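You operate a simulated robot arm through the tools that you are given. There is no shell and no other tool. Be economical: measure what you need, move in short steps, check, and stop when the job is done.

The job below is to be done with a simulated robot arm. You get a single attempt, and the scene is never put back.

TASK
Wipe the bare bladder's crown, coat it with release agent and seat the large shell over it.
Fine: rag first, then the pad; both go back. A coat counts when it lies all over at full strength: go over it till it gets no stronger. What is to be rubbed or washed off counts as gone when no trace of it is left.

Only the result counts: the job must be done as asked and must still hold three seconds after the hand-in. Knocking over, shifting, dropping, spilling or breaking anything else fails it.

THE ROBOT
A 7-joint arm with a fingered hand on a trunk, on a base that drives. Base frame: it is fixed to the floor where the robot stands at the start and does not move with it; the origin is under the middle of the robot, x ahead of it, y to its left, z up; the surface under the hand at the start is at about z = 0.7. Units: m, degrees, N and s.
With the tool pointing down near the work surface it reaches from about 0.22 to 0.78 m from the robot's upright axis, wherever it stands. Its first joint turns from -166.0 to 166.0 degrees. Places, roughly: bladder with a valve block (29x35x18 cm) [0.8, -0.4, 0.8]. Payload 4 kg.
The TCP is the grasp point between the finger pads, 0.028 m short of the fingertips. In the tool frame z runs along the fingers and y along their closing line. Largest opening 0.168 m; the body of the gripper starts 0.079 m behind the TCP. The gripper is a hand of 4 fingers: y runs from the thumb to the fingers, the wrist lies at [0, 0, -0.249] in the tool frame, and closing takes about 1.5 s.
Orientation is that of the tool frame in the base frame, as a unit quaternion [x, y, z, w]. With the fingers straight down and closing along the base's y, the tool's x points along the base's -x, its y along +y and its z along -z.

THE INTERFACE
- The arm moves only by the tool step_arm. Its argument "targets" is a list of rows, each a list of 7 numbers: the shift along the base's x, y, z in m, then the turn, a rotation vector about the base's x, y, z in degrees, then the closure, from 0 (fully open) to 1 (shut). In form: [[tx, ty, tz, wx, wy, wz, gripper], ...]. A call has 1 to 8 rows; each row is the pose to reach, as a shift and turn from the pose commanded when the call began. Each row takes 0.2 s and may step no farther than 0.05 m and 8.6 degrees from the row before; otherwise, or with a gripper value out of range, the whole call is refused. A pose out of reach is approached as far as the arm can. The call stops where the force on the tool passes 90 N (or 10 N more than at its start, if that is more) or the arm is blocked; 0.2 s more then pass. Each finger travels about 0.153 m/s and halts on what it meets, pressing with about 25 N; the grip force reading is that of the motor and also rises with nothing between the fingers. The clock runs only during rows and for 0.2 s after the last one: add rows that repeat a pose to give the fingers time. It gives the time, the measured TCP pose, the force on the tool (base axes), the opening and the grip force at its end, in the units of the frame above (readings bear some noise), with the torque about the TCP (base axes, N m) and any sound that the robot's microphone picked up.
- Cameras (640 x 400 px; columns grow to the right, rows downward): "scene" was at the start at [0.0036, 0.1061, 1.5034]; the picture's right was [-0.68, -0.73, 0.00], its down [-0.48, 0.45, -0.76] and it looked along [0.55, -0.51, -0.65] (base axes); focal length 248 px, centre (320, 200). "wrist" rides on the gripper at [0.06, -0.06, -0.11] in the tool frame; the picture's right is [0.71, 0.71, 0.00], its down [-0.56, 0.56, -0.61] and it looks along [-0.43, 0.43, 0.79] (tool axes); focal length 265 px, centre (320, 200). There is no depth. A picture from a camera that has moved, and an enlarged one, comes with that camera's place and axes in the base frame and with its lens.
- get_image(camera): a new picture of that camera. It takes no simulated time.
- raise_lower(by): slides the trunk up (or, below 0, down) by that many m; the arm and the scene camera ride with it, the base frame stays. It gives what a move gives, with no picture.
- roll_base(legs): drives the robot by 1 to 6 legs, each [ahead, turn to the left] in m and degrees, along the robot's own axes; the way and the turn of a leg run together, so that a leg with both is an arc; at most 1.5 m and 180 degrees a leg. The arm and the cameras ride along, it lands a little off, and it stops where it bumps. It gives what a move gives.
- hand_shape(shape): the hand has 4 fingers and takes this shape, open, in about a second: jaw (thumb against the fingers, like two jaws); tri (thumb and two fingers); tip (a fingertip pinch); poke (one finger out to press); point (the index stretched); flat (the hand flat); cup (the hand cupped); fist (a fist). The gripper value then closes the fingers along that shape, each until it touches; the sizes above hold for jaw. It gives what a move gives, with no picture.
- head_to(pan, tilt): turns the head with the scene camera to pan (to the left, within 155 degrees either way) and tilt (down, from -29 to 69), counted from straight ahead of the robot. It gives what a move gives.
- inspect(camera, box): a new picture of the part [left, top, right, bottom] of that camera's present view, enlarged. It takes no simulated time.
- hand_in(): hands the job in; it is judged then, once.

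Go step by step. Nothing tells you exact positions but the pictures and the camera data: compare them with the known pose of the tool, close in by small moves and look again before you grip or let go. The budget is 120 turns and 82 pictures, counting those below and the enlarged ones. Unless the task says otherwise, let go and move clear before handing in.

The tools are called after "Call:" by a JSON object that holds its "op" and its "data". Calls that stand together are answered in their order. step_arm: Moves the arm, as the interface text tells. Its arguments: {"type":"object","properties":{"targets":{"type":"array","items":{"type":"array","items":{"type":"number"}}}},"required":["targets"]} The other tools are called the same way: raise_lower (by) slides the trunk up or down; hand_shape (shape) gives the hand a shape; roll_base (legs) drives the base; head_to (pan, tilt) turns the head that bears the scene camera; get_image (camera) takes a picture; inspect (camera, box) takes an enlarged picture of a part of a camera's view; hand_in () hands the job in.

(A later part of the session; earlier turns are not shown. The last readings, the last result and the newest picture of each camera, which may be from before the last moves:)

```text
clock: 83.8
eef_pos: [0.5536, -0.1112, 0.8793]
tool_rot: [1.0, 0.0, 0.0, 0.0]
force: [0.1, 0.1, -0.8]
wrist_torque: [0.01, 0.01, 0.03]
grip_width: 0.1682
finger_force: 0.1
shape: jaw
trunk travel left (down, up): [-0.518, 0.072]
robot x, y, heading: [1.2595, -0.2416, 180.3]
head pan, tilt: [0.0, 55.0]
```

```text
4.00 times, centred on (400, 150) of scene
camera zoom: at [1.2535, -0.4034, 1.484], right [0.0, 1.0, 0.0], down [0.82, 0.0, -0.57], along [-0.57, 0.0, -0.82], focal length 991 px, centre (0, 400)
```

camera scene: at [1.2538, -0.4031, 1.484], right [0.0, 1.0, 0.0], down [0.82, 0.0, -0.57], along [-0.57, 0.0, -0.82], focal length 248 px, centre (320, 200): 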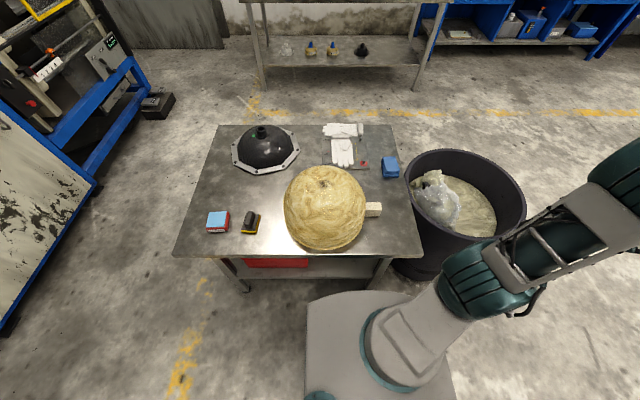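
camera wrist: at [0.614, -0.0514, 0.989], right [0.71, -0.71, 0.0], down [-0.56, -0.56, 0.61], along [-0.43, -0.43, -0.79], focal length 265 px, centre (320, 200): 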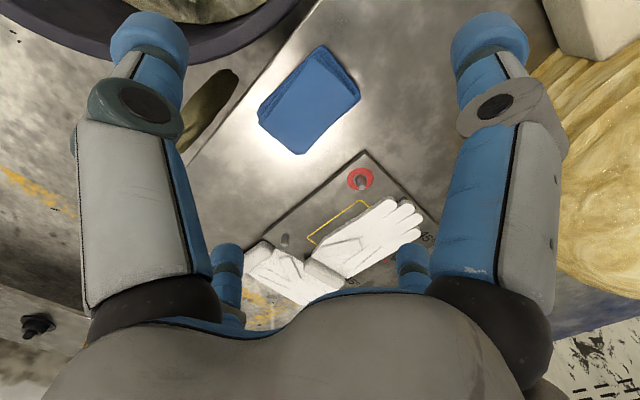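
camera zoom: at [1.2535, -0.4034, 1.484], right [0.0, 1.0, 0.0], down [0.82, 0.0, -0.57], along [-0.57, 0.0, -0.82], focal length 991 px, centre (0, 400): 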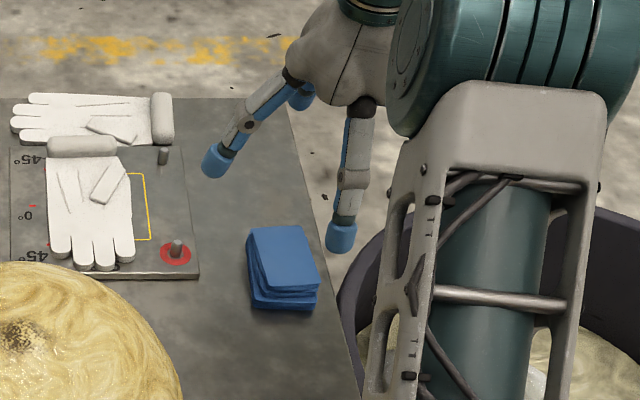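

The rag lies at about (0.547, -0.103), top near 0.72. I narrow the hand somewhat and descend on it.

Call:
{"op": "step_arm", "data": {"targets": [[-0.006, 0.008, -0.03, 0, 0, 0, 0.3], [-0.006, 0.008, -0.07, 0, 0, 0, 0.35], [-0.006, 0.008, -0.11, 0, 0, 0, 0.35], [-0.006, 0.008, -0.135, 0, 0, 0, 0.35], [-0.006, 0.008, -0.135, 0, 0, 0, 0.35]]}}

Call:
{"op": "get_image", "data": {"camera": "wrist"}}

Call:
{"op": "inspect", "data": {"camera": "scene", "box": [340, 120, 440, 190]}}

```text
clock: 85.0
eef_pos: [0.5497, -0.1009, 0.745]
tool_rot: [1.0, 0.0, -0.001, 0.0]
force: [-0.1, -0.1, -0.7]
wrist_torque: [0.02, 0.02, 0.0]
grip_width: 0.1098
finger_force: 0.0
shape: jaw
trunk travel left (down, up): [-0.518, 0.072]
robot x, y, heading: [1.2594, -0.2396, 180.1]
head pan, tilt: [0.0, 55.0]
```

```text
41 pictures are left
camera wrist: at [0.6102, -0.0418, 0.8537], right [0.71, -0.71, 0.0], down [-0.56, -0.56, 0.61], along [-0.44, -0.43, -0.79], focal length 265 px, centre (320, 200)
```

wrist: 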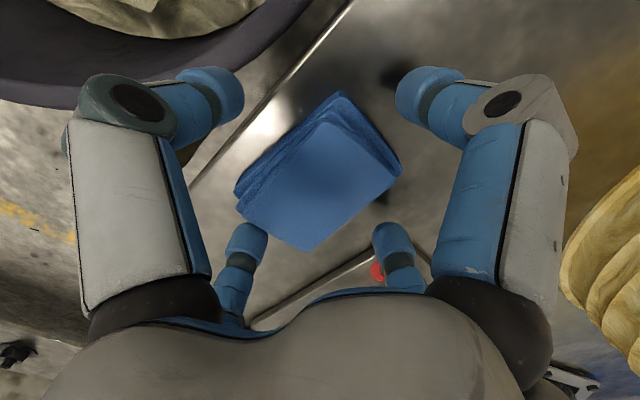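

```text
5.71 times, centred on (390, 155) of scene
camera zoom: at [1.2536, -0.4033, 1.484], right [0.0, 1.0, 0.0], down [0.82, 0.0, -0.57], along [-0.57, 0.0, -0.82], focal length 1415 px, centre (-80, 457)
```

zoom: 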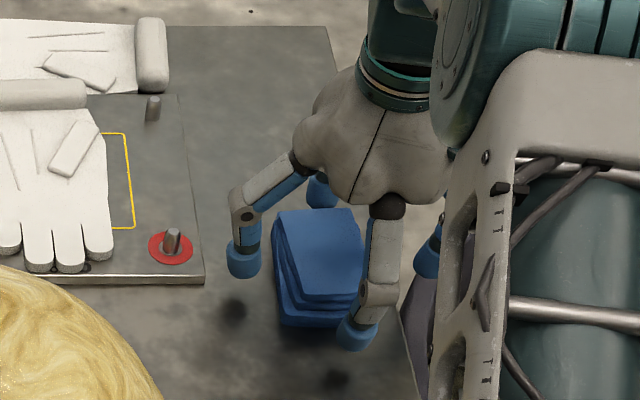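

Well centred. I go down a little and close on the rag.

Call:
{"op": "step_arm", "data": {"targets": [[0.003, 0.002, -0.008, 0, 0, 0, 0.35], [0.003, 0.002, -0.008, 0, 0, 0, 0.5], [0.003, 0.002, -0.008, 0, 0, 0, 0.7], [0.003, 0.002, -0.008, 0, 0, 0, 0.85], [0.003, 0.002, -0.008, 0, 0, 0, 1], [0.003, 0.002, -0.008, 0, 0, 0, 1], [0.003, 0.002, -0.008, 0, 0, 0, 1], [0.003, 0.002, -0.008, 0, 0, 0, 1]]}}

Call:
{"op": "step_arm", "data": {"targets": [[0, 0, 0.04, 0, 0, 0, 1], [0, 0, 0.08, 0, 0, 0, 1], [0, 0, 0.12, 0, 0, 0, 1], [0.0, 0, 0.16, 0, 0, 0, 1], [0.03, -0.03, 0.19, 0, 0, 0, 1]]}}

Call:
{"op": "get_image", "data": {"camera": "wrist"}}

Call:
{"op": "get_image", "data": {"camera": "scene"}}

```text
clock: 86.8
eef_pos: [0.5537, -0.1006, 0.7372]
tool_rot: [1.0, 0.001, 0.0, 0.0]
force: [-0.7, -0.8, 0.2]
wrist_torque: [-0.03, 0.06, 0.04]
grip_width: 0.0601
finger_force: 24.9
shape: jaw
trunk travel left (down, up): [-0.518, 0.072]
robot x, y, heading: [1.2631, -0.238, 179.9]
head pan, tilt: [0.0, 55.0]
```

```text
refused: row 5 steps farther than a row can; nothing moved
```

```text
39 pictures are left
camera wrist: at [0.6138, -0.04, 0.8465], right [0.71, -0.71, 0.0], down [-0.56, -0.56, 0.61], along [-0.43, -0.43, -0.79], focal length 265 px, centre (320, 200)
```

wrist: 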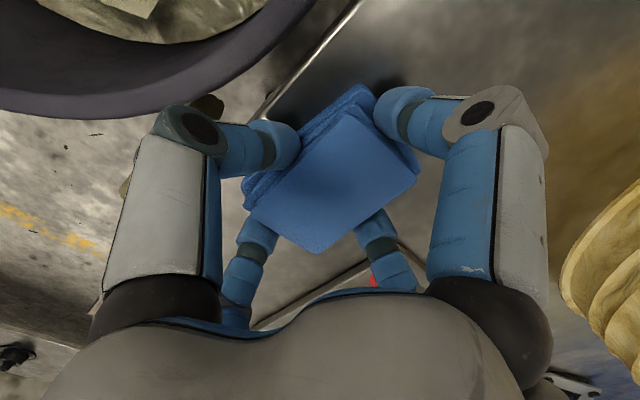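

```text
38 pictures are left
camera scene: at [1.2537, -0.4034, 1.484], right [0.0, 1.0, 0.0], down [0.82, 0.0, -0.57], along [-0.57, 0.0, -0.82], focal length 248 px, centre (320, 200)
```

scene: 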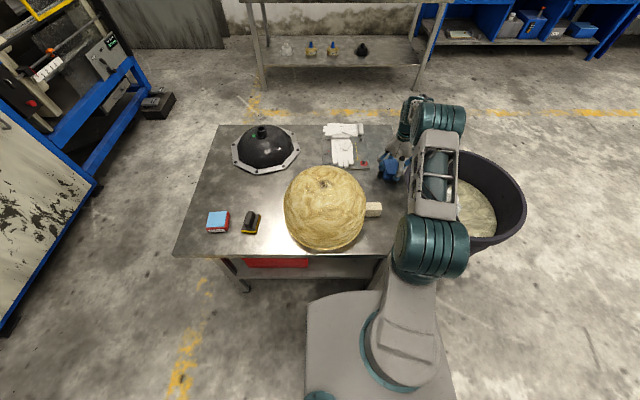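

The rag is held (6 cm). I lift it and carry it over the crown, which I place at about (0.77, -0.39, 0.88).

Call:
{"op": "step_arm", "data": {"targets": [[0, 0, 0.045, 0, 0, 0, 1], [0, 0, 0.09, 0, 0, 0, 1], [0.01, 0, 0.135, 0, 0, 0, 1], [0.03, 0, 0.175, 0, 0, 0, 1], [0.05, 0, 0.215, 0, 0, 0, 1], [0.07, 0, 0.255, 0, 0, 0, 1], [0.1, -0.035, 0.26, 0, 0, 0, 1], [0.12, -0.075, 0.26, 0, 0, 0, 1]]}}

Call:
{"op": "step_arm", "data": {"targets": [[0.02, -0.04, 0, 0, 0, 0, 1], [0.04, -0.08, 0, 0, 0, 0, 1], [0.06, -0.12, 0, 0, 0, 0, 1], [0.08, -0.16, 0, 0, 0, 0, 1], [0.096, -0.2, 0, 0, 0, 0, 1], [0.096, -0.214, 0, 0, 0, 0, 1], [0.096, -0.214, -0.03, 0, 0, 0, 1]]}}

Call:
{"op": "inspect", "data": {"camera": "scene", "box": [260, 100, 460, 260]}}

```text
clock: 88.6
eef_pos: [0.6767, -0.1797, 0.9983]
tool_rot: [1.0, 0.0, 0.0, 0.0]
force: [0.1, 0.3, -1.2]
wrist_torque: [0.08, 0.0, -0.02]
grip_width: 0.0604
finger_force: 24.7
shape: jaw
trunk travel left (down, up): [-0.518, 0.072]
robot x, y, heading: [1.2639, -0.2415, -179.8]
head pan, tilt: [0.0, 55.0]
```

```text
clock: 90.2
eef_pos: [0.7705, -0.3921, 0.9682]
tool_rot: [1.0, -0.001, 0.0, 0.0]
force: [-0.5, -0.5, -0.6]
wrist_torque: [0.01, 0.01, 0.02]
grip_width: 0.0605
finger_force: 24.3
shape: jaw
trunk travel left (down, up): [-0.518, 0.072]
robot x, y, heading: [1.2625, -0.241, 180.0]
head pan, tilt: [0.0, 55.0]
```

```text
2.50 times, centred on (360, 180) of scene
camera zoom: at [1.2535, -0.4033, 1.484], right [0.0, 1.0, 0.0], down [0.82, 0.0, -0.57], along [-0.57, 0.0, -0.82], focal length 619 px, centre (220, 250)
```

zoom: 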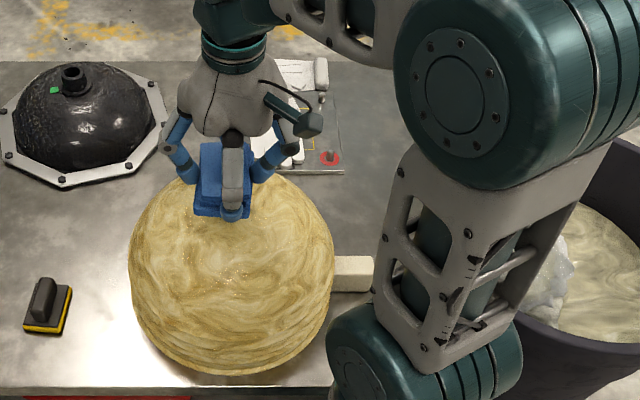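

The rag hangs above the crown. I descend slowly until it touches.

Call:
{"op": "step_arm", "data": {"targets": [[0, 0, -0.01, 0, 0, 0, 1], [0, 0, -0.02, 0, 0, 0, 1], [0, 0, -0.03, 0, 0, 0, 1], [0, 0, -0.038, 0, 0, 0, 1], [0, 0, -0.044, 0, 0, 0, 1]]}}

```text
clock: 91.4
eef_pos: [0.771, -0.3896, 0.9236]
tool_rot: [1.0, 0.001, -0.001, 0.0]
force: [0.2, -0.7, -0.7]
wrist_torque: [0.01, 0.01, 0.04]
grip_width: 0.0601
finger_force: 24.7
shape: jaw
trunk travel left (down, up): [-0.518, 0.072]
robot x, y, heading: [1.2668, -0.2406, 179.8]
head pan, tilt: [0.0, 55.0]
```

Call:
{"op": "step_arm", "data": {"targets": [[0, 0, -0.004, 0, 0, 0, 1], [0, 0, -0.008, 0, 0, 0, 1]]}}

Call:
{"op": "step_arm", "data": {"targets": [[0, 0, -0.003, 0, 0, 0, 1], [0, 0, -0.005, 0, 0, 0, 1]]}}

```text
clock: 92.0
eef_pos: [0.7706, -0.3897, 0.9161]
tool_rot: [1.0, -0.001, 0.0, -0.001]
force: [0.9, -0.4, -0.5]
wrist_torque: [-0.02, -0.01, 0.01]
grip_width: 0.0603
finger_force: 25.3
shape: jaw
trunk travel left (down, up): [-0.518, 0.072]
robot x, y, heading: [1.2659, -0.2411, 180.1]
head pan, tilt: [0.0, 55.0]
```

```text
clock: 92.6
eef_pos: [0.7717, -0.3904, 0.9116]
tool_rot: [1.0, 0.0, 0.0, -0.001]
force: [0.8, 0.4, 2.5]
wrist_torque: [-0.06, 0.07, 0.01]
grip_width: 0.0603
finger_force: 25.4
shape: jaw
trunk travel left (down, up): [-0.518, 0.072]
robot x, y, heading: [1.2585, -0.2377, 179.9]
head pan, tilt: [0.0, 55.0]
```

Contact at TCP z about 0.912. I press slightly and start rubbing with small strokes.

Call:
{"op": "step_arm", "data": {"targets": [[0, 0, -0.003, 0, 0, 0, 1], [0.02, 0, -0.004, 0, 0, 0, 1], [0.0, 0.0, -0.003, 0, 0, 0, 1], [-0.02, 0, -0.004, 0, 0, 0, 1], [0, 0, -0.003, 0, 0, 0, 1], [0, 0.02, -0.004, 0, 0, 0, 1], [0, -0.02, -0.004, 0, 0, 0, 1], [0, 0, -0.003, 0, 0, 0, 1]]}}

```text
clock: 94.4
eef_pos: [0.7718, -0.3899, 0.9083]
tool_rot: [1.0, 0.001, 0.001, 0.0]
force: [1.9, -2.4, 8.1]
wrist_torque: [-0.14, 0.12, 0.11]
grip_width: 0.0626
finger_force: 25.1
shape: jaw
trunk travel left (down, up): [-0.518, 0.072]
robot x, y, heading: [1.2656, -0.2399, -179.9]
head pan, tilt: [0.0, 55.0]
```

Call:
{"op": "step_arm", "data": {"targets": [[0.04, 0, -0.005, 0, 0, 0, 1], [0.028, 0.028, -0.005, 0, 0, 0, 1], [0, 0.04, -0.005, 0, 0, 0, 1], [-0.028, 0.028, -0.005, 0, 0, 0, 1], [-0.04, 0, -0.005, 0, 0, 0, 1], [-0.028, -0.028, -0.005, 0, 0, 0, 1], [0, -0.04, -0.005, 0, 0, 0, 1], [0.028, -0.028, -0.005, 0, 0, 0, 1]]}}

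Call:
{"op": "step_arm", "data": {"targets": [[0, 0.028, 0.003, 0, 0, 0, 1], [-0.028, 0.028, 0.004, 0, 0, 0, 1], [-0.05, 0.028, 0.002, 0, 0, 0, 1], [-0.028, 0.028, 0.004, 0, 0, 0, 1], [0.0, 0.028, 0.003, 0, 0, 0, 1], [-0.028, 0.05, 0.002, 0, 0, 0, 1], [-0.028, 0.01, 0.004, 0, 0, 0, 1], [-0.028, 0.028, 0.03, 0, 0, 0, 1]]}}

Call:
{"op": "step_arm", "data": {"targets": [[-0.03, 0.04, 0.01, 0, 0, 0, 1], [-0.06, 0.08, 0.02, 0, 0, 0, 1], [-0.09, 0.11, 0.03, 0, 0, 0, 1], [-0.11, 0.14, 0.04, 0, 0, 0, 1]]}}

Call:
{"op": "inspect", "data": {"camera": "scene", "box": [270, 120, 430, 260]}}

```text
clock: 96.2
eef_pos: [0.7994, -0.4225, 0.9021]
tool_rot: [1.0, 0.005, -0.001, 0.002]
force: [0.4, -9.0, 24.6]
wrist_torque: [-0.15, 1.06, 0.38]
grip_width: 0.064
finger_force: 25.5
shape: jaw
trunk travel left (down, up): [-0.518, 0.072]
robot x, y, heading: [1.2653, -0.239, -180.0]
head pan, tilt: [0.0, 55.0]
```

```text
clock: 98.0
eef_pos: [0.7712, -0.3909, 0.9315]
tool_rot: [1.0, -0.001, 0.0, -0.001]
force: [-0.3, 0.0, 0.0]
wrist_torque: [0.03, 0.01, 0.0]
grip_width: 0.0636
finger_force: 24.5
shape: jaw
trunk travel left (down, up): [-0.518, 0.072]
robot x, y, heading: [1.2617, -0.2416, 179.8]
head pan, tilt: [0.0, 55.0]
```

```text
refused: row 1 steps farther than a row can; nothing moved
```

```text
2.86 times, centred on (350, 190) of scene
camera zoom: at [1.2537, -0.4038, 1.4839], right [0.0, 1.0, 0.0], down [0.82, 0.0, -0.57], along [-0.57, 0.0, -0.82], focal length 708 px, centre (234, 229)
```

zoom: 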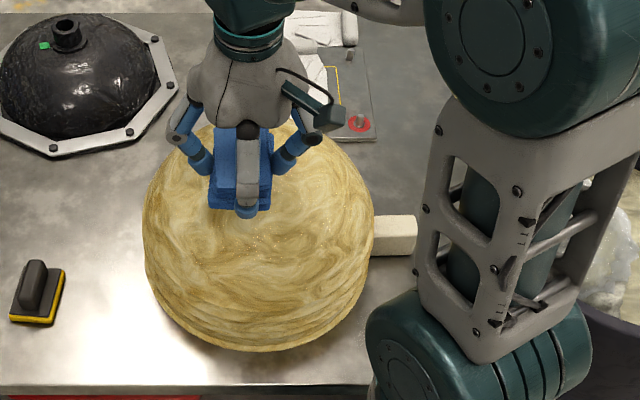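

I lift clear and move the hand aside to see the crown.

Call:
{"op": "step_arm", "data": {"targets": [[0, 0, 0.04, 0, 0, 0, 1], [-0.02, 0.04, 0.06, 0, 0, 0, 1], [-0.04, 0.08, 0.07, 0, 0, 0, 1], [-0.06, 0.12, 0.07, 0, 0, 0, 1], [-0.08, 0.16, 0.07, 0, 0, 0, 1], [-0.1, 0.2, 0.07, 0, 0, 0, 1]]}}

Call:
{"op": "inspect", "data": {"camera": "scene", "box": [270, 100, 430, 260]}}

```text
clock: 99.4
eef_pos: [0.6688, -0.1889, 1.0023]
tool_rot: [1.0, 0.0, 0.002, 0.0]
force: [-0.2, -0.2, -0.5]
wrist_torque: [0.0, -0.02, 0.01]
grip_width: 0.0632
finger_force: 25.1
shape: jaw
trunk travel left (down, up): [-0.518, 0.072]
robot x, y, heading: [1.2609, -0.2382, 180.0]
head pan, tilt: [0.0, 55.0]
```

```text
2.50 times, centred on (350, 180) of scene
camera zoom: at [1.2534, -0.4029, 1.484], right [0.0, 1.0, 0.0], down [0.82, 0.0, -0.57], along [-0.57, 0.0, -0.82], focal length 619 px, centre (245, 250)
```

zoom: 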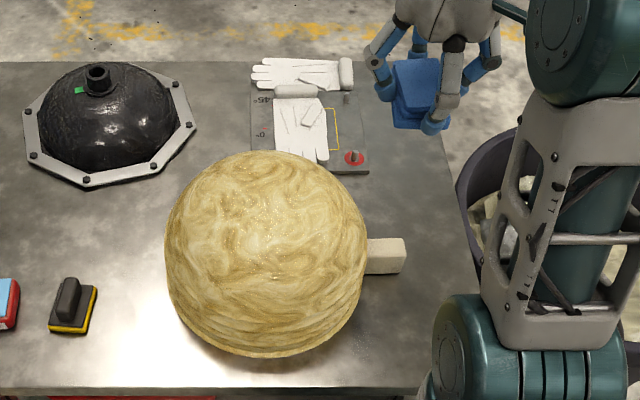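

The spot seems gone; I check enlarged for any trace.

Call:
{"op": "inspect", "data": {"camera": "scene", "box": [302, 155, 352, 205]}}

```text
8.00 times, centred on (327, 180) of scene
camera zoom: at [1.2534, -0.4029, 1.484], right [0.0, 1.0, 0.0], down [0.82, 0.0, -0.57], along [-0.57, 0.0, -0.82], focal length 1981 px, centre (264, 360)
```

zoom: 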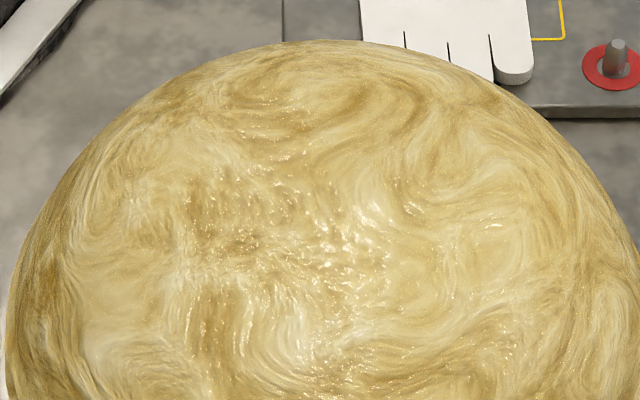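

No trace left. I return the rag to its place at (0.554, -0.101).

Call:
{"op": "step_arm", "data": {"targets": [[-0.03, 0.03, -0.02, 0, 0, 0, 1], [-0.06, 0.06, -0.04, 0, 0, 0, 1], [-0.09, 0.088, -0.06, 0, 0, 0, 1], [-0.115, 0.088, -0.1, 0, 0, 0, 1], [-0.115, 0.088, -0.145, 0, 0, 0, 1], [-0.115, 0.088, -0.19, 0, 0, 0, 1], [-0.115, 0.088, -0.23, 0, 0, 0, 1], [-0.115, 0.088, -0.25, 0, 0, 0, 1]]}}

Call:
{"op": "step_arm", "data": {"targets": [[0, 0, -0.005, 0, 0, 0, 1], [0, 0, -0.01, 0, 0, 0, 1], [0, 0, -0.013, 0, 0, 0, 1]]}}

```text
clock: 101.2
eef_pos: [0.5585, -0.103, 0.7515]
tool_rot: [1.0, -0.001, 0.0, 0.001]
force: [0.5, 0.5, -0.8]
wrist_torque: [-0.05, -0.02, 0.04]
grip_width: 0.0632
finger_force: 24.8
shape: jaw
trunk travel left (down, up): [-0.518, 0.072]
robot x, y, heading: [1.2658, -0.2393, 179.9]
head pan, tilt: [0.0, 55.0]
```

```text
clock: 102.0
eef_pos: [0.5568, -0.1018, 0.7395]
tool_rot: [1.0, 0.0, -0.001, 0.0]
force: [0.2, 0.0, -0.1]
wrist_torque: [0.04, 0.03, 0.0]
grip_width: 0.0635
finger_force: 24.9
shape: jaw
trunk travel left (down, up): [-0.518, 0.072]
robot x, y, heading: [1.2641, -0.2378, 180.3]
head pan, tilt: [0.0, 55.0]
```

Call:
{"op": "step_arm", "data": {"targets": [[-0.002, 0.001, -0.002, 0, 0, 0, 1], [-0.002, 0.001, -0.003, 0, 0, 0, 1]]}}

Call:
{"op": "step_arm", "data": {"targets": [[0, 0, 0, 0, 0, 0, 0.7], [0, 0, 0, 0, 0, 0, 0.5], [0, 0, 0, 0, 0, 0, 0.4], [0, 0, 0, 0, 0, 0, 0.3], [0, 0, 0, 0, 0, 0, 0.3], [0, 0, 0.04, 0, 0, 0, 0.3], [0, 0, 0.08, 0, 0, 0, 0.3], [0, 0, 0.12, 0, 0, 0, 0.3]]}}

Call:
{"op": "get_image", "data": {"camera": "wrist"}}

```text
clock: 102.6
eef_pos: [0.5543, -0.1008, 0.7367]
tool_rot: [1.0, -0.001, 0.0, 0.0]
force: [0.3, 0.6, -1.0]
wrist_torque: [0.01, -0.02, -0.02]
grip_width: 0.0634
finger_force: 25.5
shape: jaw
trunk travel left (down, up): [-0.518, 0.072]
robot x, y, heading: [1.2629, -0.2387, 180.1]
head pan, tilt: [0.0, 55.0]
```

```text
clock: 104.4
eef_pos: [0.5545, -0.0994, 0.8581]
tool_rot: [1.0, 0.0, 0.001, 0.0]
force: [-0.1, 0.0, -0.5]
wrist_torque: [0.01, 0.01, 0.0]
grip_width: 0.1168
finger_force: 0.0
shape: jaw
trunk travel left (down, up): [-0.518, 0.072]
robot x, y, heading: [1.265, -0.2419, 179.8]
head pan, tilt: [0.0, 55.0]
```

```text
33 pictures are left
camera wrist: at [0.6142, -0.0402, 0.9663], right [0.71, -0.71, 0.0], down [-0.56, -0.56, 0.61], along [-0.43, -0.43, -0.79], focal length 265 px, centre (320, 200)
```

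wrist: 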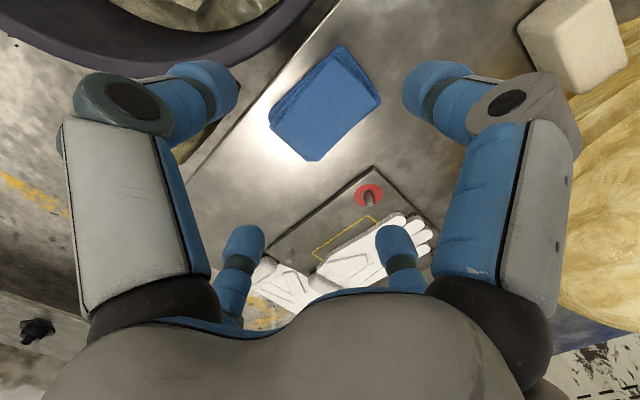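

The rag is back as it lay. Next is the block labelled RELEASE at about (0.815, -0.766), gripped along x so the neighbour isn't touched; I carry the hand over there while turning it.

Call:
{"op": "step_arm", "data": {"targets": [[0.02, 0, 0.04, 0, 0, -8.5, 0], [0.04, 0, 0.08, 0, 0, -17, 0], [0.06, -0.01, 0.12, 0, 0, -25.5, 0], [0.08, -0.03, 0.15, 0, 0, -34, 0], [0.09, -0.07, 0.16, 0, 0, -42.5, 0], [0.1, -0.115, 0.16, 0, 0, -51, 0], [0.11, -0.16, 0.16, 0, 0, -59.5, 0], [0.12, -0.205, 0.16, 0, 0, -68, 0]]}}

Call:
{"op": "step_arm", "data": {"targets": [[0.015, -0.045, 0, 0, 0, -8, 0], [0.03, -0.09, 0, 0, 0, -16, 0], [0.045, -0.135, 0, 0, 0, -22, 0], [0.06, -0.18, 0, 0, 0, -22, 0], [0.075, -0.225, 0, 0, 0, -22, 0], [0.09, -0.27, 0, 0, 0, -22, 0], [0.105, -0.315, 0, 0, 0, -22, 0], [0.12, -0.36, 0, 0, 0, -22, 0]]}}

Call:
{"op": "step_arm", "data": {"targets": [[0.01, -0.045, -0.01, 0, 0, 0, 0], [0.02, -0.09, -0.02, 0, 0, 0, 0], [0.021, -0.101, -0.06, 0, 0, 0, 0], [0.021, -0.101, -0.1, 0, 0, 0, 0], [0.021, -0.101, -0.14, 0, 0, 0, 0]]}}

Call:
{"op": "get_image", "data": {"camera": "wrist"}}

```text
clock: 106.2
eef_pos: [0.6754, -0.3045, 1.0155]
tool_rot: [0.829, -0.56, -0.001, 0.0]
force: [0.6, 0.4, 0.5]
wrist_torque: [0.01, -0.03, -0.04]
grip_width: 0.1678
finger_force: 0.0
shape: jaw
trunk travel left (down, up): [-0.518, 0.072]
robot x, y, heading: [1.2656, -0.2405, 180.2]
head pan, tilt: [0.0, 55.0]
```

```text
clock: 108.0
eef_pos: [0.7911, -0.6686, 1.0167]
tool_rot: [-0.707, 0.707, 0.0, -0.001]
force: [0.2, 0.0, 0.1]
wrist_torque: [-0.02, 0.01, 0.01]
grip_width: 0.168
finger_force: 0.2
shape: jaw
trunk travel left (down, up): [-0.518, 0.072]
robot x, y, heading: [1.2672, -0.2424, -180.3]
head pan, tilt: [0.0, 55.0]
```

```text
clock: 109.2
eef_pos: [0.8127, -0.7662, 0.8764]
tool_rot: [0.707, -0.707, 0.0, 0.0]
force: [-0.1, 0.3, 0.3]
wrist_torque: [0.0, -0.02, 0.01]
grip_width: 0.1682
finger_force: 0.1
shape: jaw
trunk travel left (down, up): [-0.518, 0.072]
robot x, y, heading: [1.2638, -0.2382, 180.1]
head pan, tilt: [0.0, 55.0]
```

```text
32 pictures are left
camera wrist: at [0.8732, -0.8276, 0.9836], right [-0.71, -0.71, 0.0], down [-0.56, 0.56, 0.61], along [-0.43, 0.44, -0.79], focal length 265 px, centre (320, 200)
```

wrist: 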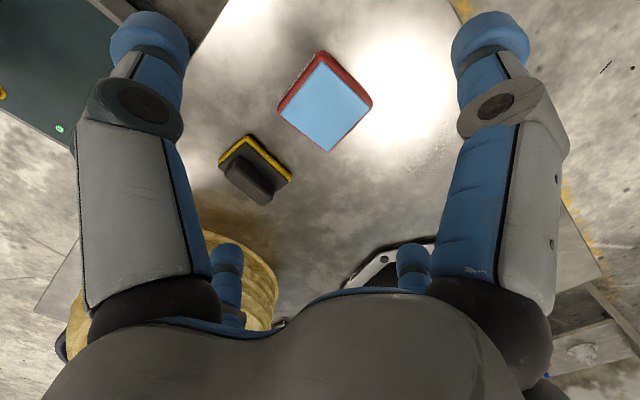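

Call:
{"op": "inspect", "data": {"camera": "wrist", "box": [210, 40, 390, 210]}}

```text
2.35 times, centred on (300, 125) of wrist
camera zoom: at [0.8732, -0.8276, 0.9836], right [-0.71, -0.71, 0.0], down [-0.56, 0.56, 0.61], along [-0.43, 0.44, -0.79], focal length 624 px, centre (367, 376)
```

zoom: 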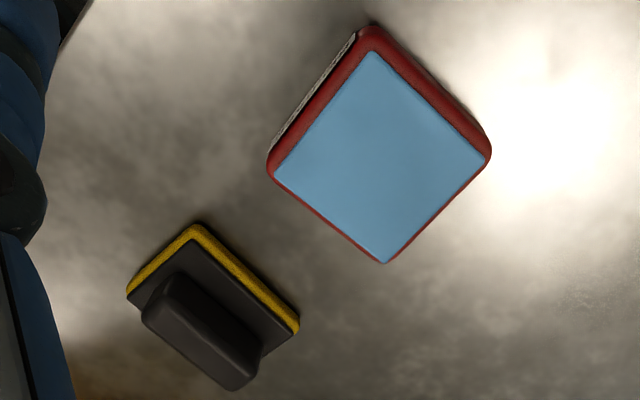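

The red RELEASE box with its soft blue top looks like a charge pad, and the handled yellow foam beside it like the applicator. I take the handled pad; first I turn the hand and place it over the handle at about (0.814, -0.656).

Call:
{"op": "step_arm", "data": {"targets": [[0, 0.014, 0.02, 0, 0, 8.5, 0], [0, 0.028, 0.02, 0, 0, 17, 0.1], [0, 0.042, 0.02, 0, 0, 25.5, 0.2], [0, 0.056, 0.02, 0, 0, 34, 0.3], [0, 0.07, 0.02, 0, 0, 42.5, 0.4], [0, 0.084, 0.02, 0, 0, 51, 0.4], [0, 0.098, 0.02, 0, 0, 59.5, 0.4], [0, 0.11, 0.02, 0, 0, 68, 0.4]]}}

Call:
{"op": "step_arm", "data": {"targets": [[0, 0, 0, 0, 0, 8, 0.4], [0, 0, -0.03, 0, 0, 16, 0.4], [0, 0, -0.06, 0, 0, 16, 0.4]]}}

Call:
{"op": "get_image", "data": {"camera": "wrist"}}

Call:
{"op": "inspect", "data": {"camera": "scene", "box": [180, 150, 300, 250]}}

```text
clock: 111.0
eef_pos: [0.814, -0.6572, 0.8951]
tool_rot: [0.982, -0.189, -0.001, 0.001]
force: [-0.2, 0.3, -0.1]
wrist_torque: [-0.01, -0.01, 0.01]
grip_width: 0.1017
finger_force: 0.1
shape: jaw
trunk travel left (down, up): [-0.518, 0.072]
robot x, y, heading: [1.2623, -0.24, 180.0]
head pan, tilt: [0.0, 55.0]
```

```text
clock: 111.8
eef_pos: [0.8148, -0.658, 0.8366]
tool_rot: [0.999, -0.051, 0.0, 0.0]
force: [0.4, 0.2, 0.1]
wrist_torque: [0.04, 0.02, -0.01]
grip_width: 0.1015
finger_force: 0.1
shape: jaw
trunk travel left (down, up): [-0.518, 0.072]
robot x, y, heading: [1.2612, -0.2394, 179.7]
head pan, tilt: [0.0, 55.0]
```

```text
30 pictures are left
camera wrist: at [0.8801, -0.605, 0.9453], right [0.63, -0.78, 0.0], down [-0.61, -0.5, 0.61], along [-0.48, -0.39, -0.79], focal length 265 px, centre (320, 200)
```

wrist: 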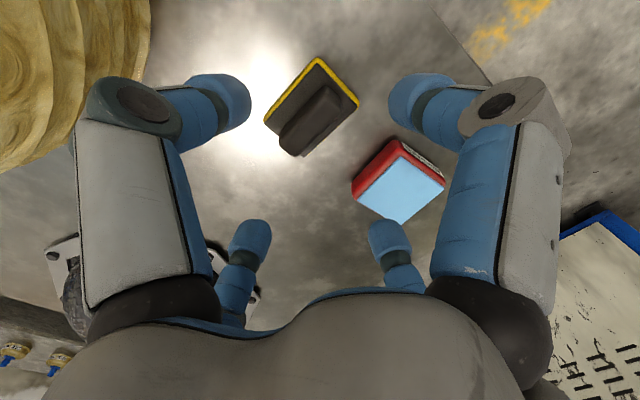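

```text
4.00 times, centred on (240, 200) of scene
camera zoom: at [1.2536, -0.4038, 1.484], right [0.0, 1.0, 0.0], down [0.82, 0.0, -0.57], along [-0.57, 0.0, -0.82], focal length 991 px, centre (640, 200)
```

zoom: 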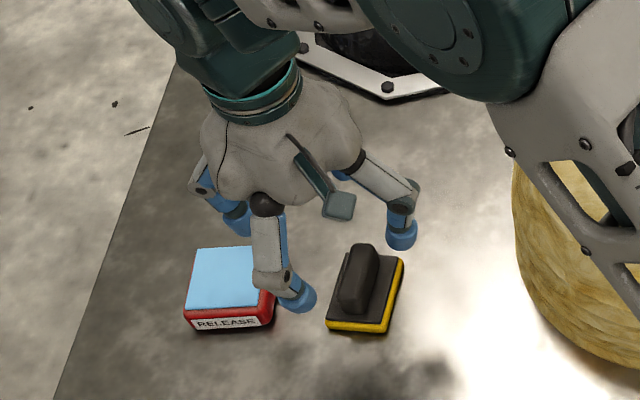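

Handle centre about (0.812, -0.653). I narrow the opening to about 7 cm and descend astride the handle.

Call:
{"op": "step_arm", "data": {"targets": [[-0.002, 0.005, 0, 0, 0, 0, 0.5], [-0.002, 0.005, 0, 0, 0, 0, 0.58], [-0.002, 0.005, -0.03, 0, 0, 0, 0.58], [-0.002, 0.005, -0.06, 0, 0, 0, 0.58], [-0.002, 0.005, -0.08, 0, 0, 0, 0.58], [-0.002, 0.005, -0.09, 0, 0, 0, 0.58]]}}

Call:
{"op": "get_image", "data": {"camera": "wrist"}}

```text
clock: 113.2
eef_pos: [0.8136, -0.6526, 0.7435]
tool_rot: [0.999, -0.052, 0.0, -0.001]
force: [0.8, 0.0, 0.6]
wrist_torque: [0.0, -0.02, -0.02]
grip_width: 0.0711
finger_force: 0.0
shape: jaw
trunk travel left (down, up): [-0.518, 0.072]
robot x, y, heading: [1.2648, -0.2382, 180.0]
head pan, tilt: [0.0, 55.0]
```

```text
28 pictures are left
camera wrist: at [0.8788, -0.5991, 0.8531], right [0.63, -0.78, 0.0], down [-0.61, -0.5, 0.61], along [-0.48, -0.39, -0.79], focal length 265 px, centre (320, 200)
```

wrist: 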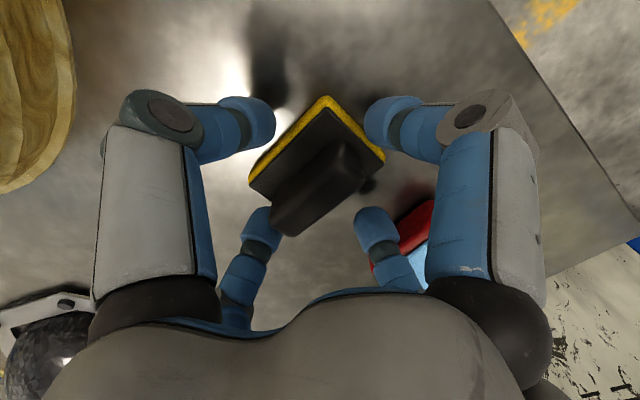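

Centred. I close on it.

Call:
{"op": "step_arm", "data": {"targets": [[0, 0, 0, 0, 0, 0, 0.7], [0, 0, 0, 0, 0, 0, 0.85], [0, 0, 0, 0, 0, 0, 1], [0, 0, 0, 0, 0, 0, 1], [0, 0, 0, 0, 0, 0, 1], [0, 0, 0, 0, 0, 0, 1]]}}

Call:
{"op": "step_arm", "data": {"targets": [[0, 0, 0.02, 0, 0, 0, 1], [0, 0, 0.05, 0, 0, 0, 1]]}}

Call:
{"op": "get_image", "data": {"camera": "wrist"}}

```text
clock: 114.6
eef_pos: [0.8118, -0.6527, 0.744]
tool_rot: [0.999, -0.053, 0.0, -0.002]
force: [0.4, -0.2, 0.1]
wrist_torque: [0.0, 0.01, 0.02]
grip_width: 0.0288
finger_force: 24.8
shape: jaw
trunk travel left (down, up): [-0.518, 0.072]
robot x, y, heading: [1.2656, -0.2406, 179.9]
head pan, tilt: [0.0, 55.0]
```

```text
clock: 115.2
eef_pos: [0.8121, -0.6504, 0.7961]
tool_rot: [0.999, -0.052, 0.0, -0.002]
force: [-0.1, 0.5, -0.6]
wrist_torque: [0.01, -0.02, -0.02]
grip_width: 0.029
finger_force: 24.9
shape: jaw
trunk travel left (down, up): [-0.518, 0.072]
robot x, y, heading: [1.265, -0.2403, 180.1]
head pan, tilt: [0.0, 55.0]
```

```text
27 pictures are left
camera wrist: at [0.8779, -0.5976, 0.9059], right [0.63, -0.78, 0.0], down [-0.61, -0.5, 0.61], along [-0.48, -0.39, -0.79], focal length 265 px, centre (320, 200)
```

wrist: 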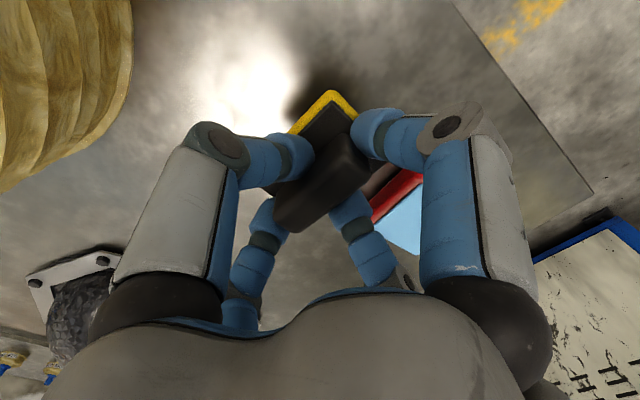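

The handled pad is held (2.9 cm). I carry it over the RELEASE block and press it gently on the blue top.

Call:
{"op": "step_arm", "data": {"targets": [[0, -0.02, 0.02, 0, 0, 0, 1], [0, -0.06, 0.02, 0, 0, 0, 1], [0, -0.1, 0.02, 0, 0, 0, 1], [0, -0.12, 0.02, 0, 0, 0, 1], [0, -0.12, 0.0, 0, 0, 0, 1], [0, -0.12, -0.008, 0, 0, 0, 1]]}}

Call:
{"op": "step_arm", "data": {"targets": [[0, 0, -0.003, 0, 0, 0, 1], [0, 0, -0.006, 0, 0, 0, 1]]}}

```text
clock: 116.6
eef_pos: [0.8119, -0.7716, 0.7873]
tool_rot: [0.999, -0.052, -0.001, 0.0]
force: [0.2, 0.4, -0.8]
wrist_torque: [-0.02, -0.01, 0.03]
grip_width: 0.0289
finger_force: 25.0
shape: jaw
trunk travel left (down, up): [-0.518, 0.072]
robot x, y, heading: [1.2635, -0.24, 180.1]
head pan, tilt: [0.0, 55.0]
```

```text
clock: 117.2
eef_pos: [0.813, -0.7698, 0.7822]
tool_rot: [0.999, -0.053, 0.0, 0.0]
force: [0.3, 1.0, -0.8]
wrist_torque: [0.04, 0.01, 0.01]
grip_width: 0.0286
finger_force: 24.6
shape: jaw
trunk travel left (down, up): [-0.518, 0.072]
robot x, y, heading: [1.2681, -0.2394, 179.9]
head pan, tilt: [0.0, 55.0]
```

Call:
{"op": "step_arm", "data": {"targets": [[0, 0, -0.003, 0, 0, 0, 1], [0, 0, -0.006, 0, 0, 0, 1]]}}

Call:
{"op": "step_arm", "data": {"targets": [[0, 0, -0.002, 0, 0, 0, 1], [0, 0, -0.004, 0, 0, 0, 1]]}}

```text
clock: 117.8
eef_pos: [0.8129, -0.773, 0.7784]
tool_rot: [0.999, -0.052, -0.001, 0.001]
force: [1.2, 2.0, 9.4]
wrist_torque: [0.08, -0.06, -0.03]
grip_width: 0.0289
finger_force: 24.9
shape: jaw
trunk travel left (down, up): [-0.518, 0.072]
robot x, y, heading: [1.2641, -0.2406, 180.0]
head pan, tilt: [0.0, 55.0]
```

```text
clock: 118.4
eef_pos: [0.8133, -0.7723, 0.7764]
tool_rot: [0.999, -0.052, -0.002, 0.003]
force: [2.5, 2.2, 34.9]
wrist_torque: [0.06, -0.08, 0.04]
grip_width: 0.0301
finger_force: 25.2
shape: jaw
trunk travel left (down, up): [-0.518, 0.072]
robot x, y, heading: [1.2643, -0.2438, 180.2]
head pan, tilt: [0.0, 55.0]
```

Contact was firm (35 N). I lift and look at the pad and block.

Call:
{"op": "step_arm", "data": {"targets": [[0, 0, 0.0, 0, 0, 0, 1], [0, 0, 0.03, 0, 0, 0, 1], [0, 0, 0.07, 0, 0, 0, 1], [0, 0.03, 0.11, 0, 0, 0, 1], [0, 0.07, 0.13, 0, 0, 0, 1]]}}

Call:
{"op": "inspect", "data": {"camera": "scene", "box": [190, 140, 300, 240]}}

```text
clock: 119.6
eef_pos: [0.811, -0.7005, 0.9064]
tool_rot: [0.999, -0.054, 0.0, -0.001]
force: [-1.1, -0.5, -1.0]
wrist_torque: [-0.02, 0.02, 0.01]
grip_width: 0.03
finger_force: 25.3
shape: jaw
trunk travel left (down, up): [-0.518, 0.072]
robot x, y, heading: [1.2651, -0.2384, 180.4]
head pan, tilt: [0.0, 55.0]
```

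```text
4.00 times, centred on (245, 190) of scene
camera zoom: at [1.2537, -0.4026, 1.484], right [0.0, 1.0, 0.0], down [0.82, 0.0, -0.57], along [-0.57, 0.0, -0.82], focal length 991 px, centre (620, 240)
```

zoom: 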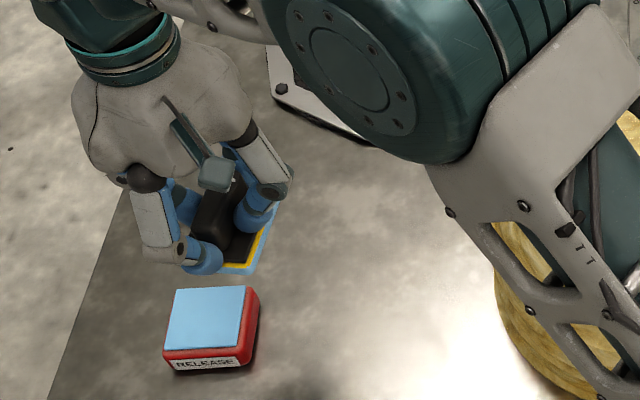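

The foam now carries a light-blue layer, so this is the right tool. I carry it over the crown.

Call:
{"op": "step_arm", "data": {"targets": [[0, 0.0, 0.04, 0, 0, 0, 1], [0, 0.02, 0.08, 0, 0, 0, 1], [-0.005, 0.065, 0.09, 0, 0, 0, 1], [-0.01, 0.11, 0.09, 0, 0, 0, 1], [-0.015, 0.155, 0.09, 0, 0, 0, 1], [-0.02, 0.2, 0.09, 0, 0, 0, 1], [-0.03, 0.245, 0.09, 0, 0, 0, 1], [-0.035, 0.285, 0.09, 0, 0, 0, 1]]}}

Call:
{"op": "step_arm", "data": {"targets": [[-0.004, 0.025, -0.02, 0, 0, 0, 1], [-0.004, 0.025, -0.045, 0, 0, 0, 1], [-0.004, 0.025, -0.055, 0, 0, 0, 1], [-0.004, 0.025, -0.06, 0, 0, 0, 1], [-0.004, 0.025, -0.064, 0, 0, 0, 1]]}}

```text
clock: 121.4
eef_pos: [0.7779, -0.4181, 0.9922]
tool_rot: [0.999, -0.052, 0.0, 0.0]
force: [-0.3, 0.8, 0.0]
wrist_torque: [-0.02, 0.03, -0.01]
grip_width: 0.0296
finger_force: 25.3
shape: jaw
trunk travel left (down, up): [-0.518, 0.072]
robot x, y, heading: [1.2656, -0.2421, 180.0]
head pan, tilt: [0.0, 55.0]
```

```text
clock: 122.6
eef_pos: [0.7735, -0.393, 0.9276]
tool_rot: [0.999, -0.052, 0.0, -0.001]
force: [-0.2, -0.8, -0.5]
wrist_torque: [0.03, -0.03, 0.01]
grip_width: 0.0297
finger_force: 25.2
shape: jaw
trunk travel left (down, up): [-0.518, 0.072]
robot x, y, heading: [1.2657, -0.2417, 180.0]
head pan, tilt: [0.0, 55.0]
```

Call:
{"op": "step_arm", "data": {"targets": [[0, 0, -0.003, 0, 0, 0, 1], [0, 0, -0.005, 0, 0, 0, 1], [0, 0, -0.006, 0, 0, 0, 1]]}}

```text
clock: 123.4
eef_pos: [0.773, -0.3914, 0.9215]
tool_rot: [0.999, -0.053, 0.001, 0.0]
force: [0.5, -0.4, 0.3]
wrist_torque: [0.0, 0.02, -0.01]
grip_width: 0.0297
finger_force: 25.0
shape: jaw
trunk travel left (down, up): [-0.518, 0.072]
robot x, y, heading: [1.2644, -0.24, 180.2]
head pan, tilt: [0.0, 55.0]
```

Call:
{"op": "step_arm", "data": {"targets": [[0, 0, -0.002, 0, 0, 0, 1], [0, 0, -0.004, 0, 0, 0, 1]]}}

Call:
{"op": "step_arm", "data": {"targets": [[0, 0, -0.001, 0, 0, 0, 1], [0, 0, -0.002, 0, 0, 0, 1]]}}

```text
clock: 124.0
eef_pos: [0.7737, -0.391, 0.9174]
tool_rot: [0.999, -0.053, 0.0, 0.0]
force: [0.6, 0.4, -0.8]
wrist_torque: [-0.02, 0.0, 0.02]
grip_width: 0.0298
finger_force: 25.1
shape: jaw
trunk travel left (down, up): [-0.518, 0.072]
robot x, y, heading: [1.265, -0.2394, 180.0]
head pan, tilt: [0.0, 55.0]
```

```text
clock: 124.6
eef_pos: [0.7741, -0.3921, 0.9172]
tool_rot: [0.999, -0.052, 0.0, 0.0]
force: [-0.4, 1.0, 5.4]
wrist_torque: [0.03, 0.07, -0.01]
grip_width: 0.0297
finger_force: 24.6
shape: jaw
trunk travel left (down, up): [-0.518, 0.072]
robot x, y, heading: [1.2652, -0.2422, 179.9]
head pan, tilt: [0.0, 55.0]
```

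Contact with 5 N. I rub over the crown in a small pattern, then look.

Call:
{"op": "step_arm", "data": {"targets": [[0.02, 0, -0.001, 0, 0, 0, 1], [0.02, 0.02, -0.002, 0, 0, 0, 1], [0, 0.025, -0.001, 0, 0, 0, 1], [-0.02, 0.02, -0.002, 0, 0, 0, 1], [-0.025, 0, -0.001, 0, 0, 0, 1], [-0.02, -0.02, -0.002, 0, 0, 0, 1], [0, -0.025, -0.001, 0, 0, 0, 1], [0.02, -0.02, -0.002, 0, 0, 0, 1]]}}

Call:
{"op": "step_arm", "data": {"targets": [[-0.02, 0.02, 0.02, 0, 0, 0, 1], [-0.02, 0.02, 0.06, 0, 0, 0, 1], [-0.04, 0.06, 0.07, 0, 0, 0, 1], [-0.06, 0.1, 0.07, 0, 0, 0, 1], [-0.08, 0.14, 0.07, 0, 0, 0, 1], [-0.1, 0.18, 0.07, 0, 0, 0, 1]]}}

Call:
{"op": "inspect", "data": {"camera": "scene", "box": [270, 130, 430, 250]}}

```text
clock: 126.4
eef_pos: [0.7861, -0.4159, 0.9213]
tool_rot: [0.999, -0.052, -0.013, 0.01]
force: [-35.8, 0.4, 60.9]
wrist_torque: [0.56, 2.43, 0.21]
grip_width: 0.0341
finger_force: 24.9
shape: jaw
trunk travel left (down, up): [-0.518, 0.072]
robot x, y, heading: [1.2656, -0.2417, -179.9]
head pan, tilt: [0.0, 55.0]
```

```text
clock: 127.8
eef_pos: [0.6945, -0.2313, 0.9881]
tool_rot: [0.999, -0.052, 0.0, 0.0]
force: [0.0, 0.1, -1.8]
wrist_torque: [0.0, -0.01, 0.0]
grip_width: 0.0312
finger_force: 25.2
shape: jaw
trunk travel left (down, up): [-0.518, 0.072]
robot x, y, heading: [1.2648, -0.2422, 180.0]
head pan, tilt: [0.0, 55.0]
```

```text
3.33 times, centred on (350, 190) of scene
camera zoom: at [1.2534, -0.4027, 1.484], right [0.0, 1.0, 0.0], down [0.82, 0.0, -0.57], along [-0.57, 0.0, -0.82], focal length 826 px, centre (220, 233)
```

zoom: 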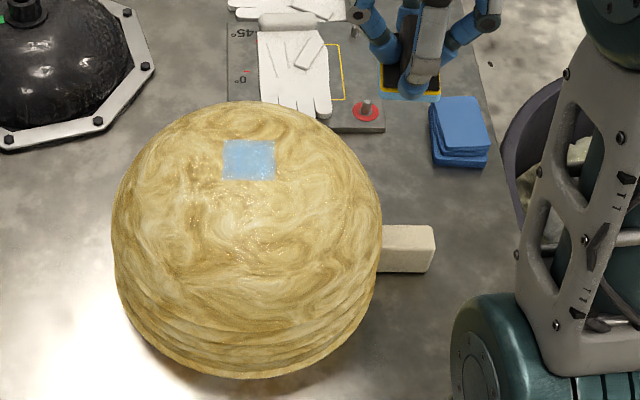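

A light-blue patch formed on the crown. I enlarge to judge its extent and evenness.

Call:
{"op": "inspect", "data": {"camera": "scene", "box": [312, 155, 352, 195]}}

```text
10.00 times, centred on (332, 175) of scene
camera zoom: at [1.2534, -0.4027, 1.484], right [0.0, 1.0, 0.0], down [0.82, 0.0, -0.57], along [-0.57, 0.0, -0.82], focal length 2477 px, centre (200, 450)
```

zoom: 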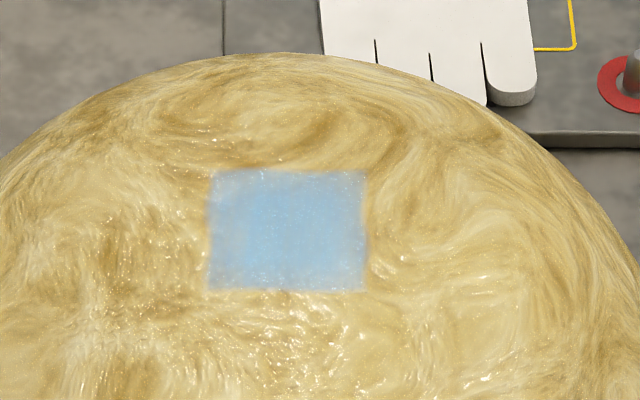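

The coat area is a 5 cm square centred near (0.75, -0.376); the edges are still weaker. I go over it again, centred properly and more gently.

Call:
{"op": "step_arm", "data": {"targets": [[0.015, -0.04, 0, 0, 0, 0, 1], [0.03, -0.08, 0, 0, 0, 0, 1], [0.045, -0.12, 0, 0, 0, 0, 1], [0.055, -0.145, 0, 0, 0, 0, 1], [0.055, -0.145, -0.03, 0, 0, 0, 1], [0.055, -0.145, -0.055, 0, 0, 0, 1], [0.055, -0.145, -0.063, 0, 0, 0, 1]]}}

Call:
{"op": "step_arm", "data": {"targets": [[0, 0, -0.003, 0, 0, 0, 1], [0, 0, -0.005, 0, 0, 0, 1]]}}

```text
clock: 129.4
eef_pos: [0.7484, -0.3771, 0.9204]
tool_rot: [0.999, -0.052, 0.0, 0.0]
force: [-0.1, -0.3, -0.8]
wrist_torque: [0.02, 0.02, -0.02]
grip_width: 0.0313
finger_force: 24.4
shape: jaw
trunk travel left (down, up): [-0.518, 0.072]
robot x, y, heading: [1.2644, -0.2416, 180.0]
head pan, tilt: [0.0, 55.0]
```

```text
clock: 130.0
eef_pos: [0.7503, -0.3764, 0.9172]
tool_rot: [0.999, -0.053, 0.0, 0.0]
force: [-1.1, 0.5, 1.8]
wrist_torque: [-0.01, -0.1, 0.03]
grip_width: 0.0312
finger_force: 25.0
shape: jaw
trunk travel left (down, up): [-0.518, 0.072]
robot x, y, heading: [1.2644, -0.2419, 180.1]
head pan, tilt: [0.0, 55.0]
```

Call:
{"op": "step_arm", "data": {"targets": [[0, 0, -0.002, 0, 0, 0, 1], [0.015, 0, -0.002, 0, 0, 0, 1], [0.015, 0.015, -0.002, 0, 0, 0, 1], [0, 0.015, -0.002, 0, 0, 0, 1], [-0.015, 0.015, -0.002, 0, 0, 0, 1], [-0.015, 0, -0.002, 0, 0, 0, 1], [-0.015, -0.015, -0.002, 0, 0, 0, 1], [0, -0.015, -0.002, 0, 0, 0, 1]]}}

```text
clock: 131.8
eef_pos: [0.7464, -0.3921, 0.9165]
tool_rot: [0.999, -0.05, -0.004, 0.003]
force: [-12.7, 0.2, 30.3]
wrist_torque: [0.09, 0.2, -0.11]
grip_width: 0.0315
finger_force: 25.2
shape: jaw
trunk travel left (down, up): [-0.518, 0.072]
robot x, y, heading: [1.2651, -0.2427, -179.8]
head pan, tilt: [0.0, 55.0]
```

Call:
{"op": "step_arm", "data": {"targets": [[0.015, 0, 0.001, 0, 0, 0, 1], [0.015, 0.015, 0.001, 0, 0, 0, 1], [0, 0.015, 0.001, 0, 0, 0, 1], [-0.02, 0.015, 0.001, 0, 0, 0, 1], [-0.02, 0.035, 0.001, 0, 0, 0, 1], [0.02, 0.035, 0.001, 0, 0, 0, 1], [0.02, -0.005, 0.001, 0, 0, 0, 1], [-0.02, -0.005, 0.001, 0, 0, 0, 1]]}}

Call:
{"op": "step_arm", "data": {"targets": [[0.02, 0.02, 0.0, 0, 0, 0, 1], [0.02, 0.02, 0.03, 0, 0, 0, 1], [0.02, 0.02, 0.07, 0, 0, 0, 1], [0.0, 0.06, 0.075, 0, 0, 0, 1], [-0.02, 0.1, 0.075, 0, 0, 0, 1], [-0.04, 0.14, 0.075, 0, 0, 0, 1], [-0.04, 0.18, 0.075, 0, 0, 0, 1]]}}

Call:
{"op": "inspect", "data": {"camera": "scene", "box": [310, 130, 400, 195]}}

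```text
clock: 133.6
eef_pos: [0.7277, -0.3966, 0.9184]
tool_rot: [0.999, -0.053, 0.001, -0.002]
force: [-0.1, 0.0, -0.6]
wrist_torque: [-0.01, -0.01, 0.01]
grip_width: 0.0314
finger_force: 25.4
shape: jaw
trunk travel left (down, up): [-0.518, 0.072]
robot x, y, heading: [1.265, -0.2397, 180.1]
head pan, tilt: [0.0, 55.0]
```

```text
clock: 135.2
eef_pos: [0.6919, -0.2166, 0.9898]
tool_rot: [0.999, -0.052, 0.0, 0.0]
force: [-1.0, 0.0, -0.5]
wrist_torque: [0.0, -0.06, 0.02]
grip_width: 0.031
finger_force: 25.0
shape: jaw
trunk travel left (down, up): [-0.518, 0.072]
robot x, y, heading: [1.2677, -0.2405, 179.8]
head pan, tilt: [0.0, 55.0]
```

```text
6.15 times, centred on (355, 162) of scene
camera zoom: at [1.2535, -0.4027, 1.4841], right [0.0, 1.0, 0.0], down [0.82, 0.0, -0.57], along [-0.57, 0.0, -0.82], focal length 1524 px, centre (105, 431)
```

zoom: 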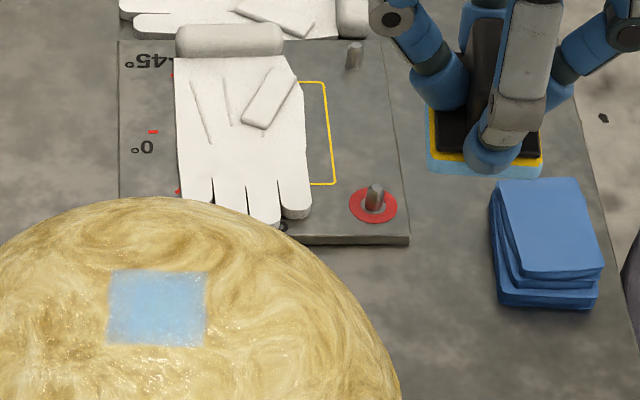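

More even now. Another full pass to build it up.

Call:
{"op": "step_arm", "data": {"targets": [[0.015, -0.04, 0, 0, 0, 0, 1], [0.03, -0.08, 0, 0, 0, 0, 1], [0.045, -0.12, 0, 0, 0, 0, 1], [0.058, -0.16, 0, 0, 0, 0, 1], [0.058, -0.16, -0.03, 0, 0, 0, 1], [0.058, -0.16, -0.06, 0, 0, 0, 1], [0.058, -0.16, -0.072, 0, 0, 0, 1], [0.058, -0.16, -0.075, 0, 0, 0, 1]]}}

Call:
{"op": "step_arm", "data": {"targets": [[0.012, 0, -0.001, 0, 0, 0, 1], [0.012, 0.012, -0.001, 0, 0, 0, 1], [0, 0.012, -0.001, 0, 0, 0, 1], [-0.012, 0.012, -0.001, 0, 0, 0, 1], [-0.012, 0, -0.001, 0, 0, 0, 1], [-0.012, -0.012, -0.001, 0, 0, 0, 1], [0, -0.012, -0.001, 0, 0, 0, 1], [0.012, -0.012, -0.001, 0, 0, 0, 1]]}}

Call:
{"op": "step_arm", "data": {"targets": [[0, 0.012, 0, 0, 0, 0, 1], [0, 0.03, 0, 0, 0, 0, 1], [-0.03, 0.03, 0, 0, 0, 0, 1], [-0.03, -0.006, 0, 0, 0, 0, 1], [0.006, -0.006, 0, 0, 0, 0, 1], [-0.012, 0.012, 0, 0, 0, 0, 1], [-0.012, 0.012, 0.03, 0, 0, 0, 1], [-0.012, 0.012, 0.075, 0, 0, 0, 1]]}}

Call:
{"op": "step_arm", "data": {"targets": [[-0.015, 0.04, 0, 0, 0, 0, 1], [-0.03, 0.08, 0, 0, 0, 0, 1], [-0.045, 0.12, 0, 0, 0, 0, 1], [-0.058, 0.16, 0, 0, 0, 0, 1]]}}

Call:
{"op": "inspect", "data": {"camera": "scene", "box": [312, 155, 352, 195]}}

```text
clock: 137.0
eef_pos: [0.7457, -0.3767, 0.9165]
tool_rot: [0.999, -0.052, 0.0, 0.0]
force: [0.4, 0.5, -1.0]
wrist_torque: [-0.03, -0.01, 0.0]
grip_width: 0.0314
finger_force: 25.2
shape: jaw
trunk travel left (down, up): [-0.518, 0.072]
robot x, y, heading: [1.2615, -0.2371, 180.1]
head pan, tilt: [0.0, 55.0]
```

```text
clock: 138.8
eef_pos: [0.756, -0.3884, 0.9155]
tool_rot: [0.999, -0.052, -0.004, 0.002]
force: [-17.4, -0.6, 32.1]
wrist_torque: [0.12, 0.16, 0.05]
grip_width: 0.0313
finger_force: 24.7
shape: jaw
trunk travel left (down, up): [-0.518, 0.072]
robot x, y, heading: [1.2639, -0.2446, -180.1]
head pan, tilt: [0.0, 55.0]
```

```text
clock: 140.6
eef_pos: [0.7474, -0.3769, 0.9898]
tool_rot: [0.999, -0.053, 0.0, -0.001]
force: [0.8, 0.4, -0.3]
wrist_torque: [-0.01, 0.01, 0.02]
grip_width: 0.0315
finger_force: 25.0
shape: jaw
trunk travel left (down, up): [-0.518, 0.072]
robot x, y, heading: [1.2651, -0.2403, 180.1]
head pan, tilt: [0.0, 55.0]
```

```text
clock: 141.6
eef_pos: [0.6899, -0.215, 0.991]
tool_rot: [0.999, -0.052, 0.0, 0.001]
force: [0.0, -0.2, -0.6]
wrist_torque: [-0.01, -0.01, 0.01]
grip_width: 0.0313
finger_force: 24.4
shape: jaw
trunk travel left (down, up): [-0.518, 0.072]
robot x, y, heading: [1.2644, -0.2416, 180.0]
head pan, tilt: [0.0, 55.0]
```

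```text
10.00 times, centred on (332, 175) of scene
camera zoom: at [1.2535, -0.4027, 1.4841], right [0.0, 1.0, 0.0], down [0.82, 0.0, -0.57], along [-0.57, 0.0, -0.82], focal length 2477 px, centre (200, 450)
```

zoom: 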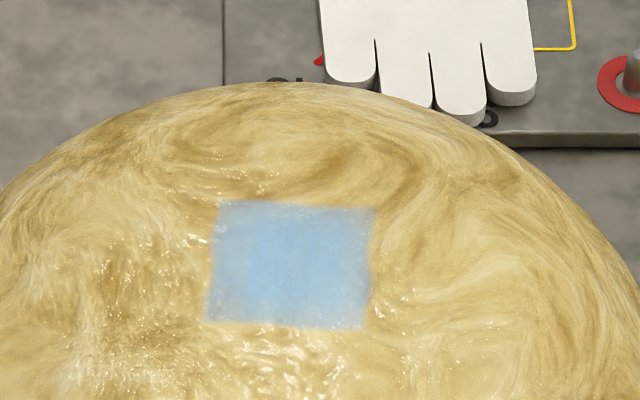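

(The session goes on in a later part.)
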